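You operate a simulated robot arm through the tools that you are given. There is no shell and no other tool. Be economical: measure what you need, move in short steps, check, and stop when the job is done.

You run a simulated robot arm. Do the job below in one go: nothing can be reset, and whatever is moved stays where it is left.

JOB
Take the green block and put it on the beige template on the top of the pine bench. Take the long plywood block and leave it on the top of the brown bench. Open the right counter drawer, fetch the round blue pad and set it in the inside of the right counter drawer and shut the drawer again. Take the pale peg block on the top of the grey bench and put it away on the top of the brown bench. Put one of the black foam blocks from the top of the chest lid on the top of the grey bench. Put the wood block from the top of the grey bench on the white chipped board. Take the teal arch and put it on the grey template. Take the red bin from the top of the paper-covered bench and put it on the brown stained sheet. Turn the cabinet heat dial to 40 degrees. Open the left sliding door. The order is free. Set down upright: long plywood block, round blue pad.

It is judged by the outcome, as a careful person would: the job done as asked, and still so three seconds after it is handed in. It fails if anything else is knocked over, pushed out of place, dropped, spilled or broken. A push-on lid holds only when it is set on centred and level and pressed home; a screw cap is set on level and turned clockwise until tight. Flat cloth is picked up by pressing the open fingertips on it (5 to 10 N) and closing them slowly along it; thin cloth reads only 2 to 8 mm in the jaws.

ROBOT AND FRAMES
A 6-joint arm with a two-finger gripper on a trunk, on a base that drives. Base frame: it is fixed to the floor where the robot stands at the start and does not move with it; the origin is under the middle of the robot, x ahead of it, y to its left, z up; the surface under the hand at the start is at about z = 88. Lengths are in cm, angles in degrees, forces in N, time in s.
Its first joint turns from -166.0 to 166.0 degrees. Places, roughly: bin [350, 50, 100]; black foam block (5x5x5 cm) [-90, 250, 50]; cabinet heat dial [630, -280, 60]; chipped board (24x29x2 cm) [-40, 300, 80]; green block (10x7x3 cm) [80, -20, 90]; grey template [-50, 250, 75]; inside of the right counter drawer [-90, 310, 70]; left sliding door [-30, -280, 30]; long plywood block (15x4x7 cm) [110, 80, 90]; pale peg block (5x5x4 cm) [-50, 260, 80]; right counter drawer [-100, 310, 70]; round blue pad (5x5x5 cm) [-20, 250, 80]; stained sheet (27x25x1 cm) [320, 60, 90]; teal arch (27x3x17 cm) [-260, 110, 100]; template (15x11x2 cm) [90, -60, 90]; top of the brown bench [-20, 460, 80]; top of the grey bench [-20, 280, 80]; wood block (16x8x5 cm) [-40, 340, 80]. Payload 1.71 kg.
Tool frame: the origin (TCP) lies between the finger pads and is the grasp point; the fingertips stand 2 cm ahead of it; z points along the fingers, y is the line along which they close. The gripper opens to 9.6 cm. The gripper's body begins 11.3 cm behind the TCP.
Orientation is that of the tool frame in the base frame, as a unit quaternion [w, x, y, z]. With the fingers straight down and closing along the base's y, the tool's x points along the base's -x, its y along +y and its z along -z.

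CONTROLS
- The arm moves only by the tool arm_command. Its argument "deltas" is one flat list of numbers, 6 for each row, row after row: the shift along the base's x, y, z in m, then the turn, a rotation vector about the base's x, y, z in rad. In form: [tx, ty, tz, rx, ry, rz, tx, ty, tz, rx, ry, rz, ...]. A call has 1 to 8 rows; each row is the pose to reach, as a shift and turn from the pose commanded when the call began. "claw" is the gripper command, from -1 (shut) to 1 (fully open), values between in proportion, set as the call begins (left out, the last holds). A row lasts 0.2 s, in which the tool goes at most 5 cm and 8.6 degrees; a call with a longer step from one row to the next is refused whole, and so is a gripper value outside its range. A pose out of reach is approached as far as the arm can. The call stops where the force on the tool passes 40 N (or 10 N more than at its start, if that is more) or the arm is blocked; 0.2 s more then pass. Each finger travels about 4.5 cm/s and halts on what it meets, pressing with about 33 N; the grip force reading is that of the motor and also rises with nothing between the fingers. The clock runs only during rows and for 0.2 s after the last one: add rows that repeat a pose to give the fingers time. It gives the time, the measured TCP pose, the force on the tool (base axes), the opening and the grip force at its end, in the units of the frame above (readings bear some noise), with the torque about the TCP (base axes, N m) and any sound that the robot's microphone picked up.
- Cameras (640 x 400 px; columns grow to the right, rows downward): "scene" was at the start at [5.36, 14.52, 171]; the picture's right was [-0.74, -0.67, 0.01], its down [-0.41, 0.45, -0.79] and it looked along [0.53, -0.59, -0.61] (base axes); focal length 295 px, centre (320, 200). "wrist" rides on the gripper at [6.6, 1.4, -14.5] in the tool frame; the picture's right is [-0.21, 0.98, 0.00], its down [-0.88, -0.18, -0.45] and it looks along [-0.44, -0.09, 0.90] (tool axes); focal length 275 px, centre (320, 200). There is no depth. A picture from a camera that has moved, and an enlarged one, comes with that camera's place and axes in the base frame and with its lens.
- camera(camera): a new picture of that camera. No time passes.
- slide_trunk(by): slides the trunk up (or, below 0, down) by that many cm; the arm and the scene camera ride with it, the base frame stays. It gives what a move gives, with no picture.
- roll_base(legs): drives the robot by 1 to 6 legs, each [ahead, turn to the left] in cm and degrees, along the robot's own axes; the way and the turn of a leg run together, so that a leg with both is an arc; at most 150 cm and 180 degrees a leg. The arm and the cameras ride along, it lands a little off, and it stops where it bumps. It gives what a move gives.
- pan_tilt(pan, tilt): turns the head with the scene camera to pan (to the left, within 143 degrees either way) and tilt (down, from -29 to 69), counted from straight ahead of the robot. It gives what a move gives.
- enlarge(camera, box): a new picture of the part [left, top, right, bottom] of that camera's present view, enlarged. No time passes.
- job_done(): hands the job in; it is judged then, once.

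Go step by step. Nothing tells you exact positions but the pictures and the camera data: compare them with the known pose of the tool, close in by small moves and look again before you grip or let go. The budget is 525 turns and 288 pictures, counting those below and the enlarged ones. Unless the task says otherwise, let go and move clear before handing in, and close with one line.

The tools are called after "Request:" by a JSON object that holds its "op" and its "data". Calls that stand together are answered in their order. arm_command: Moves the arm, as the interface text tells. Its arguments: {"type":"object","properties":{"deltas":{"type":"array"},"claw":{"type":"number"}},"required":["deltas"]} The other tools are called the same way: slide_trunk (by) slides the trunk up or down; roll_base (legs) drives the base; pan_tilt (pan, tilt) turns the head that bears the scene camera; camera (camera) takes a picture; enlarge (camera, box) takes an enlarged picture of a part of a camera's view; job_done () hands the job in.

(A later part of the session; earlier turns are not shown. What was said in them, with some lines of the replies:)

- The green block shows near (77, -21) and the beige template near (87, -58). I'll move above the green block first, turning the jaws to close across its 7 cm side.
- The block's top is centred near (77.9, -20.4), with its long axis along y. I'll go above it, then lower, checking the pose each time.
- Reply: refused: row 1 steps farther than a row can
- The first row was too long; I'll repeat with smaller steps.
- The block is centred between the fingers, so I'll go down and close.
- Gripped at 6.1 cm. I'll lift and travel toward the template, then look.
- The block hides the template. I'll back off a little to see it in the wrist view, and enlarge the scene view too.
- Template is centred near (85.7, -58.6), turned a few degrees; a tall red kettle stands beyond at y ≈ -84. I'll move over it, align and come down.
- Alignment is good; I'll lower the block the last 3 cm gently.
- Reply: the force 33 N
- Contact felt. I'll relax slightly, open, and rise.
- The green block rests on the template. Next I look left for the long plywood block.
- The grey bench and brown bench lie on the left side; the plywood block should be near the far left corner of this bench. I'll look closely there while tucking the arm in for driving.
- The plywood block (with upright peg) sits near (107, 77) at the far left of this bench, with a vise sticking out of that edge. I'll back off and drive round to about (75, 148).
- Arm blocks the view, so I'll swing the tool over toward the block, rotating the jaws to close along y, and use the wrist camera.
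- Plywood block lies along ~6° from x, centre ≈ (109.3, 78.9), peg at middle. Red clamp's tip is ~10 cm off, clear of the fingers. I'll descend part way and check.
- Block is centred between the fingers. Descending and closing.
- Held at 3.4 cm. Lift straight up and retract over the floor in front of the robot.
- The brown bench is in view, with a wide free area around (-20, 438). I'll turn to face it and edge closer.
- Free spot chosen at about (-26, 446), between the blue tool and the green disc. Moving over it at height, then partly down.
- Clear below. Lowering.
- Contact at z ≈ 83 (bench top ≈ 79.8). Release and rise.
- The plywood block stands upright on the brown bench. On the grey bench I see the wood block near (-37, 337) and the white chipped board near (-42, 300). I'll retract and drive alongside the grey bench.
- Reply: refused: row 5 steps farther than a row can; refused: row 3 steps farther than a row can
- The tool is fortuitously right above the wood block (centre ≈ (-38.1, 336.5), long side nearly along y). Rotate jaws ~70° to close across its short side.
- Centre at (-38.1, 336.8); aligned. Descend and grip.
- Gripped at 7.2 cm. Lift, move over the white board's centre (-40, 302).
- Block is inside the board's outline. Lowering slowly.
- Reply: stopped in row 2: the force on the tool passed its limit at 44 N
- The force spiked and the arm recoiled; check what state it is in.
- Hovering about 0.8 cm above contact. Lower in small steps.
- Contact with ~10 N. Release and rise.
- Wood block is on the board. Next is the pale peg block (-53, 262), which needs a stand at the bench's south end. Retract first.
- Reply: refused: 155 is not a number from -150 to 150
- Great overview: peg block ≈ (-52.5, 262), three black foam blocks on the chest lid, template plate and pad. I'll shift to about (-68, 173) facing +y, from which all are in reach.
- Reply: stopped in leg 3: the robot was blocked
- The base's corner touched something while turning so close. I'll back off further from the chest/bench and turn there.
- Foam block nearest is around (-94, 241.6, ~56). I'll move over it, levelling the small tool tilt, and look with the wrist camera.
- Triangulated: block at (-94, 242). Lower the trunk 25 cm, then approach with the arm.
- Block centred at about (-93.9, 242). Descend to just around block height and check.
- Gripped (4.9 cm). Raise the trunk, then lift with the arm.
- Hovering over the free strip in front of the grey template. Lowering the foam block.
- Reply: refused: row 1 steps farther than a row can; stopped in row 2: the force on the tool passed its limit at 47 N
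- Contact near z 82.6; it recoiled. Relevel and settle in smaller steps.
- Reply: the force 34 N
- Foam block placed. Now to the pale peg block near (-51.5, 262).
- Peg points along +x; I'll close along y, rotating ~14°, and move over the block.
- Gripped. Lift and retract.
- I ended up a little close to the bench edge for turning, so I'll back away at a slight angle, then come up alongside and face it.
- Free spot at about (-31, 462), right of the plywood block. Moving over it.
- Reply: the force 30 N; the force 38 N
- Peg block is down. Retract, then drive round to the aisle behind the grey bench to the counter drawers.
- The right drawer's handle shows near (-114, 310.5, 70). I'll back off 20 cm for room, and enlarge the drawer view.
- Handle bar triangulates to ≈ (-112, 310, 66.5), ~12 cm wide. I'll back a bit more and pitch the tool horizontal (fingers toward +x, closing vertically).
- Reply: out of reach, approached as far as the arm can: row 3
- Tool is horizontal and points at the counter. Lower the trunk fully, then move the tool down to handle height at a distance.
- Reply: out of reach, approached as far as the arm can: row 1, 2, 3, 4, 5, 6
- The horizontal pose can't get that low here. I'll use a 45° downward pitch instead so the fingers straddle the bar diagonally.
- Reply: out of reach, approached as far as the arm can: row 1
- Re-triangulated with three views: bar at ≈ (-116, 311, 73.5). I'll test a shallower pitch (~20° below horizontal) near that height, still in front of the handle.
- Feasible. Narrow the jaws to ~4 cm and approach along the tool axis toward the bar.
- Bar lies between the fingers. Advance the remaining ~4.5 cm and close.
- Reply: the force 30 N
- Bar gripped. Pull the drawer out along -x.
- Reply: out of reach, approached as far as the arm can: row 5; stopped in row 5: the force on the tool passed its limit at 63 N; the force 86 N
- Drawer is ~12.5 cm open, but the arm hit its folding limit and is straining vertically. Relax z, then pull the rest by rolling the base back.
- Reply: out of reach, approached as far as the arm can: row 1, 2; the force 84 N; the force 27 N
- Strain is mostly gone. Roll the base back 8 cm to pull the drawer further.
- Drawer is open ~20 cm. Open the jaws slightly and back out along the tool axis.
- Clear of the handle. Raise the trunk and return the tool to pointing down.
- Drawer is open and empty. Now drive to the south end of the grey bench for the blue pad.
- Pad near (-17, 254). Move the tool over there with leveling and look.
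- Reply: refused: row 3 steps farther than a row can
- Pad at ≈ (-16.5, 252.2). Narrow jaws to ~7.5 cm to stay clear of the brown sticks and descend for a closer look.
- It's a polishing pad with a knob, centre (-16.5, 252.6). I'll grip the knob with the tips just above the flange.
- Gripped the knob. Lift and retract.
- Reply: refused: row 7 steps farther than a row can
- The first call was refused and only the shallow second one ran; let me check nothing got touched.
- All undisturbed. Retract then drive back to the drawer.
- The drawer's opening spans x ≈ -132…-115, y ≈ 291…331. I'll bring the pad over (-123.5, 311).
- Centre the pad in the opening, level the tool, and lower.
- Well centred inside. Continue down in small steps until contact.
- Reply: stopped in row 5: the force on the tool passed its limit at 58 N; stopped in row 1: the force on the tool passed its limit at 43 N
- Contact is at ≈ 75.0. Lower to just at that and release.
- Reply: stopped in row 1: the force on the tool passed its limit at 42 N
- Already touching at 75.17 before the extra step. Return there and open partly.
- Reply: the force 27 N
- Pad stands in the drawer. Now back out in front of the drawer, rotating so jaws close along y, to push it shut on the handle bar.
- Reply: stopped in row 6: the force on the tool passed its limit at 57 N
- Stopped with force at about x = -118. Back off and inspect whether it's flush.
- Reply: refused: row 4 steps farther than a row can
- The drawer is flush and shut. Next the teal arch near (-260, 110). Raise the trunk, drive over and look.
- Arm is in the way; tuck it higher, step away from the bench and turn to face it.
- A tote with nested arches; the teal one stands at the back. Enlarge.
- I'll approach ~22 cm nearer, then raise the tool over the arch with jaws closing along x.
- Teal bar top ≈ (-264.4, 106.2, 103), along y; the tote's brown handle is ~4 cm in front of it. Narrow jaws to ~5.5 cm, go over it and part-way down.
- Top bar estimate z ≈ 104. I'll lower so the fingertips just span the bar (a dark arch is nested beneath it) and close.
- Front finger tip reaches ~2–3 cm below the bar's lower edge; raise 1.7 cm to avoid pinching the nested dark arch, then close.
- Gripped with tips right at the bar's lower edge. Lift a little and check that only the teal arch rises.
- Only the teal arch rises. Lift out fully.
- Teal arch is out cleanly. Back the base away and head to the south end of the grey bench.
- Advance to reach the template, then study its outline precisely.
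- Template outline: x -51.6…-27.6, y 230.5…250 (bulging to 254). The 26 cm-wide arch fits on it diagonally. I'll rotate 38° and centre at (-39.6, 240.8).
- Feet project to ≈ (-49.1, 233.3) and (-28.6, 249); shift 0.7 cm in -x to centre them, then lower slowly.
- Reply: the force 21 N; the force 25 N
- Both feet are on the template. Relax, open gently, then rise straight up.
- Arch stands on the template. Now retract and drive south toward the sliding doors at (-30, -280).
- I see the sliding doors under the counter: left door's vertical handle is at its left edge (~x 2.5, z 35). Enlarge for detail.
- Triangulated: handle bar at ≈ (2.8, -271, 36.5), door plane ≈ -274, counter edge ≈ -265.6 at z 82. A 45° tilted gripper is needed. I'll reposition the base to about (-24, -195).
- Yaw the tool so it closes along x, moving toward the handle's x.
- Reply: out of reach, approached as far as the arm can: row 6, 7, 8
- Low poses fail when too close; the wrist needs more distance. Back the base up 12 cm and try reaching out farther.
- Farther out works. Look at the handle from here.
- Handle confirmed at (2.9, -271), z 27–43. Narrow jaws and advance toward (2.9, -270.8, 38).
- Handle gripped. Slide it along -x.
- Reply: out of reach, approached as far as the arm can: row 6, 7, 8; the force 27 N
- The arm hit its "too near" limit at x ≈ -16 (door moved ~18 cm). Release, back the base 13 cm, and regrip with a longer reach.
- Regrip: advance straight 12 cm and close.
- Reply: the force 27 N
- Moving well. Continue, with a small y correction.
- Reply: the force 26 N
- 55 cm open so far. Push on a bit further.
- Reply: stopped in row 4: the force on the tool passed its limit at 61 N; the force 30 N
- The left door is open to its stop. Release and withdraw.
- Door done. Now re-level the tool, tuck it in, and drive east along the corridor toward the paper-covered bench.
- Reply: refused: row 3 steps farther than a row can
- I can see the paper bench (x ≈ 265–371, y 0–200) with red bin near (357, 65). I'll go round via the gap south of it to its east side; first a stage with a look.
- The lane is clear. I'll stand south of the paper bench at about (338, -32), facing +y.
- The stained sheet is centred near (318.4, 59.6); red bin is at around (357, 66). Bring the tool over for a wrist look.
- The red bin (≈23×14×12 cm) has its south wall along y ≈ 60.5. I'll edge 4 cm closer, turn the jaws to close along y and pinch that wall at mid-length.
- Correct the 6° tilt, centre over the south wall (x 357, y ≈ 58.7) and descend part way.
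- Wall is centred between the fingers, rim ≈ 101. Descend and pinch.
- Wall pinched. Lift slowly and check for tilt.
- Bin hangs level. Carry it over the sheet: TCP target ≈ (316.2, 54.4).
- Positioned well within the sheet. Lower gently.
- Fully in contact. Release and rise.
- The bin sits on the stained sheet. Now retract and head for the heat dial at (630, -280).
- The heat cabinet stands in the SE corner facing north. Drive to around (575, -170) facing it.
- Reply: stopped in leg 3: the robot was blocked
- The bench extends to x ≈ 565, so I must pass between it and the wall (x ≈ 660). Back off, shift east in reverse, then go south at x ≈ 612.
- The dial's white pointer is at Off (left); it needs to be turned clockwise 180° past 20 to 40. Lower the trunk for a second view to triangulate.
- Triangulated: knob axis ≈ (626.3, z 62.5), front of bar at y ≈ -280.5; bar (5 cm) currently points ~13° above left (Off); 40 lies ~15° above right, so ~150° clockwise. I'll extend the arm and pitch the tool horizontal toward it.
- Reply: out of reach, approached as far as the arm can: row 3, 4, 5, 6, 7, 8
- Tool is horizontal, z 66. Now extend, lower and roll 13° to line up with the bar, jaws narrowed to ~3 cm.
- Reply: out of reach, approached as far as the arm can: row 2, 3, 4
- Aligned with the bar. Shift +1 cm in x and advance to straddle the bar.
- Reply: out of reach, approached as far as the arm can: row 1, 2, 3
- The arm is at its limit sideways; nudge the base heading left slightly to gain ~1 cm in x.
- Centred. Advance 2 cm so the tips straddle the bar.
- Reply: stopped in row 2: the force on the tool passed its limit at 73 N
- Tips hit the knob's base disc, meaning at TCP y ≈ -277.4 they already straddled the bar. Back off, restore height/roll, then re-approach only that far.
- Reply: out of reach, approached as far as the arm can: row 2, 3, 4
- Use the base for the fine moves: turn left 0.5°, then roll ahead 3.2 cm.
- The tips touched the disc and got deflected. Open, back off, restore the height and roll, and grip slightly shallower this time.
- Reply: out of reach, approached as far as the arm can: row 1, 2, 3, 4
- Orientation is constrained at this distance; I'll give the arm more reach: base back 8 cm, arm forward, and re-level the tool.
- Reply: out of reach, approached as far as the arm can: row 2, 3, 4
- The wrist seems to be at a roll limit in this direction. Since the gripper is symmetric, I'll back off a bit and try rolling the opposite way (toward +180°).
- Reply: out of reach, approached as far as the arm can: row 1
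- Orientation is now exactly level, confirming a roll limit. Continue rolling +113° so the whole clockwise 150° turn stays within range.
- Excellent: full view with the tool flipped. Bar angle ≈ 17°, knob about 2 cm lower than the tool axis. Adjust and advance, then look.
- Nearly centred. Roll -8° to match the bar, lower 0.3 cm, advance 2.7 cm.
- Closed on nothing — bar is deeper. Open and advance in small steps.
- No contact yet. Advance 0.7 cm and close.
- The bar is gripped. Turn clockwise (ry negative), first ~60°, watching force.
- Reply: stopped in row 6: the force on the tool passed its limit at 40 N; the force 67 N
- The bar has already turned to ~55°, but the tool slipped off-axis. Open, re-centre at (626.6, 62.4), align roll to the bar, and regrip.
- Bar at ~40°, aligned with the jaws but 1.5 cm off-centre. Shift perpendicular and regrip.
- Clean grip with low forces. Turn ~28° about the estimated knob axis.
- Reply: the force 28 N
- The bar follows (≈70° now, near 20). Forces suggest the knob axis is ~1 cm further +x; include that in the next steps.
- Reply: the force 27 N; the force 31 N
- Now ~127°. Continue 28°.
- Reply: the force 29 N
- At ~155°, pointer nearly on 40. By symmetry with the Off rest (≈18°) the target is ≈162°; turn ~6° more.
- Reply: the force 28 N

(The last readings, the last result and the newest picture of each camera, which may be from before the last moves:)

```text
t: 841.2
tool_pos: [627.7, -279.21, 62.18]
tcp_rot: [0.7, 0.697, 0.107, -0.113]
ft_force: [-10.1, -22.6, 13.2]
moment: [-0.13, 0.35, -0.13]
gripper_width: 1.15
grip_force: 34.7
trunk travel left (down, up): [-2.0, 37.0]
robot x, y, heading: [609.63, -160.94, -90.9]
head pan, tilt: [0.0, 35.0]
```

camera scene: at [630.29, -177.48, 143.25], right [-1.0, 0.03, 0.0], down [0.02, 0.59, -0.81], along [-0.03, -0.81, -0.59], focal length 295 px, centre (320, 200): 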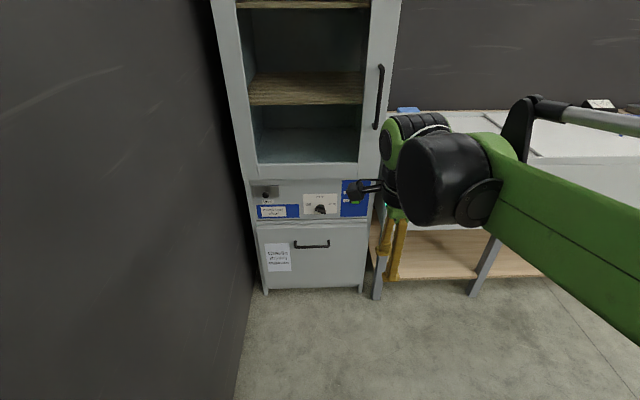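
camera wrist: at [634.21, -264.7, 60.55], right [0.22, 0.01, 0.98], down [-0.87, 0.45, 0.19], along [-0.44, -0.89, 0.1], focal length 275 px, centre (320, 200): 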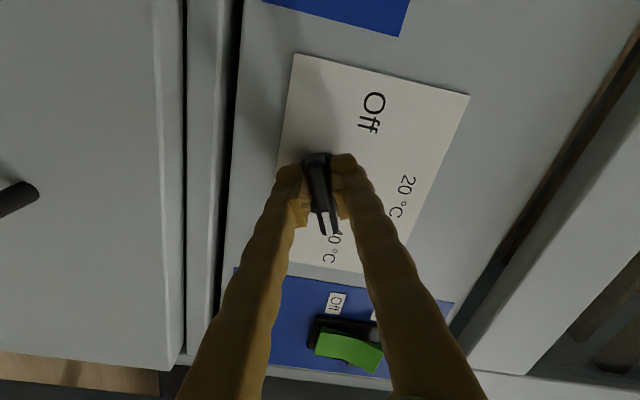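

Now at ~162° with some resistance (0.35 Nm). Release, back off and inspect.

Request:
{"op": "arm_command", "data": {"deltas": [0, 0, 0, 0, 0, 0, 0, 0, 0, 0, 0, 0, 0, 0, 0, 0, 0, 0, 0, 0.03, 0, 0, 0, 0, 0, 0.06, 0, 0, 0, 0, 0, 0.09, 0, 0, 0, 0], "claw": -0.2}}

Request:
{"op": "camera", "data": {"camera": "wrist"}}

```text
t: 842.6
tool_pos: [627.86, -270.04, 61.99]
tcp_rot: [0.7, 0.697, 0.107, -0.113]
ft_force: [0.4, 0.4, -0.3]
moment: [-0.05, 0.01, 0.01]
gripper_width: 3.85
grip_force: 0.1
trunk travel left (down, up): [-2.0, 37.0]
robot x, y, heading: [609.87, -160.96, -90.7]
head pan, tilt: [0.0, 35.0]
```

```text
125 pictures are left
camera wrist: at [634.47, -255.59, 61.15], right [0.11, 0.0, 0.99], down [-0.89, 0.45, 0.09], along [-0.45, -0.89, 0.05], focal length 275 px, centre (320, 200)
```

wrist: 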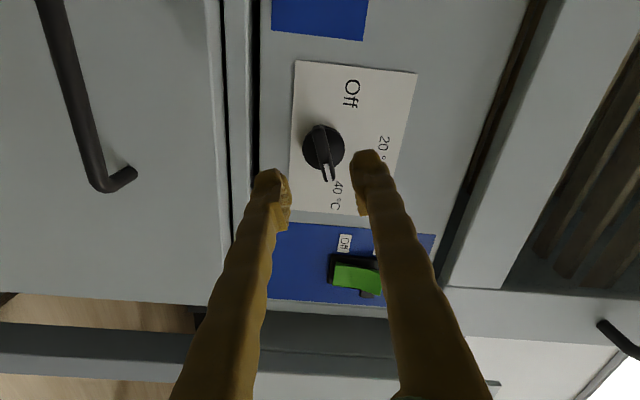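

Request:
{"op": "enlarge", "data": {"camera": "wrist", "box": [270, 50, 430, 150]}}

Request:
{"op": "camera", "data": {"camera": "scene"}}

```text
4.00 times, centred on (350, 100) of wrist
camera zoom: at [634.47, -255.59, 61.15], right [0.11, 0.0, 0.99], down [-0.89, 0.45, 0.09], along [-0.45, -0.89, 0.05], focal length 1101 px, centre (200, 600)
```

zoom: 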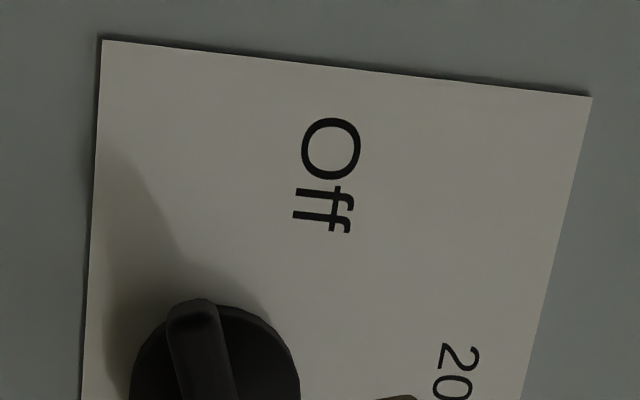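

```text
123 pictures are left
camera scene: at [630.52, -169.5, 143.24], right [-1.0, 0.02, 0.0], down [0.01, 0.59, -0.81], along [-0.01, -0.81, -0.59], focal length 295 px, centre (320, 200)
```

scene: 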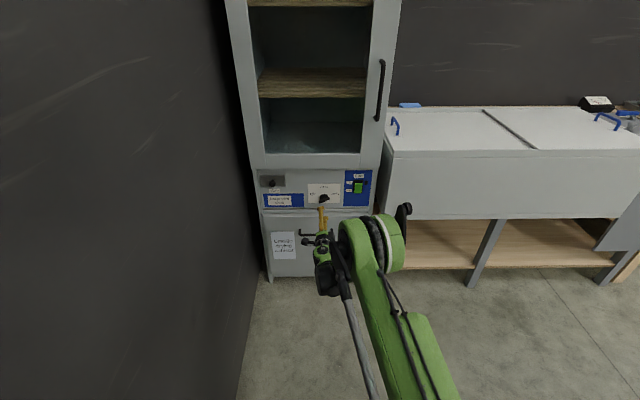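

Request:
{"op": "enlarge", "data": {"camera": "scene", "box": [285, 170, 365, 220]}}

Request:
{"op": "enlarge", "data": {"camera": "wrist", "box": [280, 110, 370, 220]}}

```text
8.00 times, centred on (325, 195) of scene
camera zoom: at [630.52, -169.5, 143.24], right [-1.0, 0.02, 0.0], down [0.01, 0.59, -0.81], along [-0.01, -0.81, -0.59], focal length 2359 px, centre (280, 240)
```

zoom: 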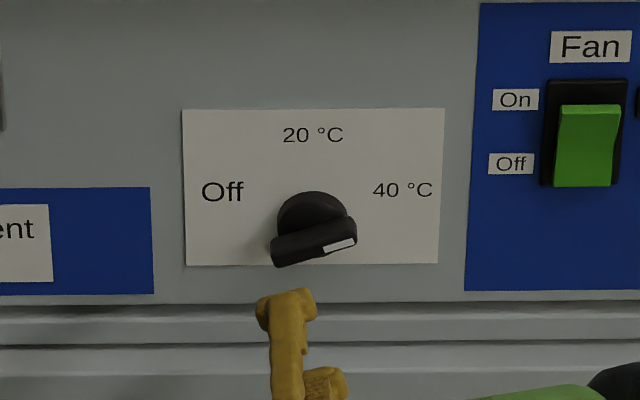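

```text
3.64 times, centred on (325, 165) of wrist
camera zoom: at [634.47, -255.59, 61.15], right [0.11, 0.0, 0.99], down [-0.89, 0.45, 0.09], along [-0.45, -0.89, 0.05], focal length 1001 px, centre (302, 327)
```

zoom: 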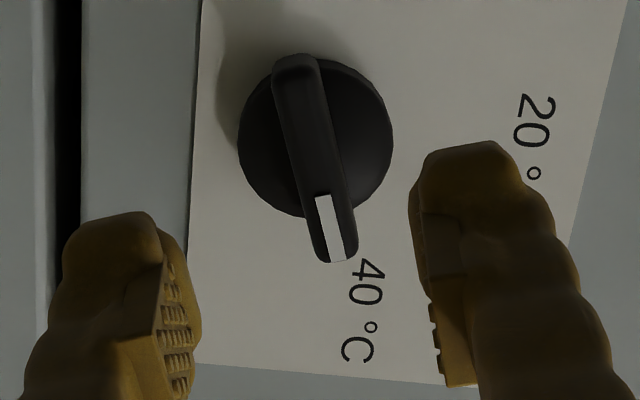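

The pointer now sits at the "40 °C" mark (~160°, against resistance). I'll back the robot clear; all other items were already verified in place.

Request:
{"op": "roll_base", "data": {"legs": [[-12, 0]]}}

Request:
{"op": "enlarge", "data": {"camera": "scene", "box": [285, 150, 365, 200]}}

```text
t: 844.0
tool_pos: [628.27, -257.99, 62.05]
tcp_rot: [0.7, 0.697, 0.108, -0.112]
ft_force: [0.0, 0.1, -0.5]
moment: [-0.02, 0.01, 0.02]
gripper_width: 3.84
grip_force: 0.0
trunk travel left (down, up): [-2.0, 37.0]
robot x, y, heading: [609.74, -148.89, -90.5]
head pan, tilt: [0.0, 35.0]
```

```text
8.00 times, centred on (325, 175) of scene
camera zoom: at [630.71, -157.38, 143.24], right [-1.0, 0.01, 0.0], down [0.01, 0.59, -0.81], along [-0.01, -0.81, -0.59], focal length 2359 px, centre (280, 400)
```

zoom: 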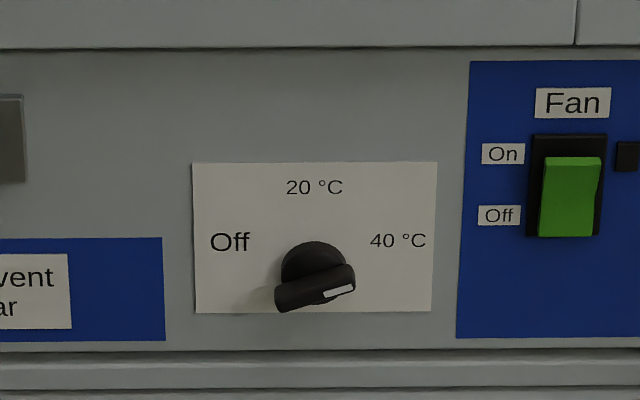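

The dial points at 40 °C and the robot is clear, so I'm handing in.

Request:
{"op": "job_done", "data": {}}

```text
The job is handed in.
```

All ten tasks are done and the job is handed in; the pad was upright when I last saw it, before I shut the drawer, and I didn't look inside again.
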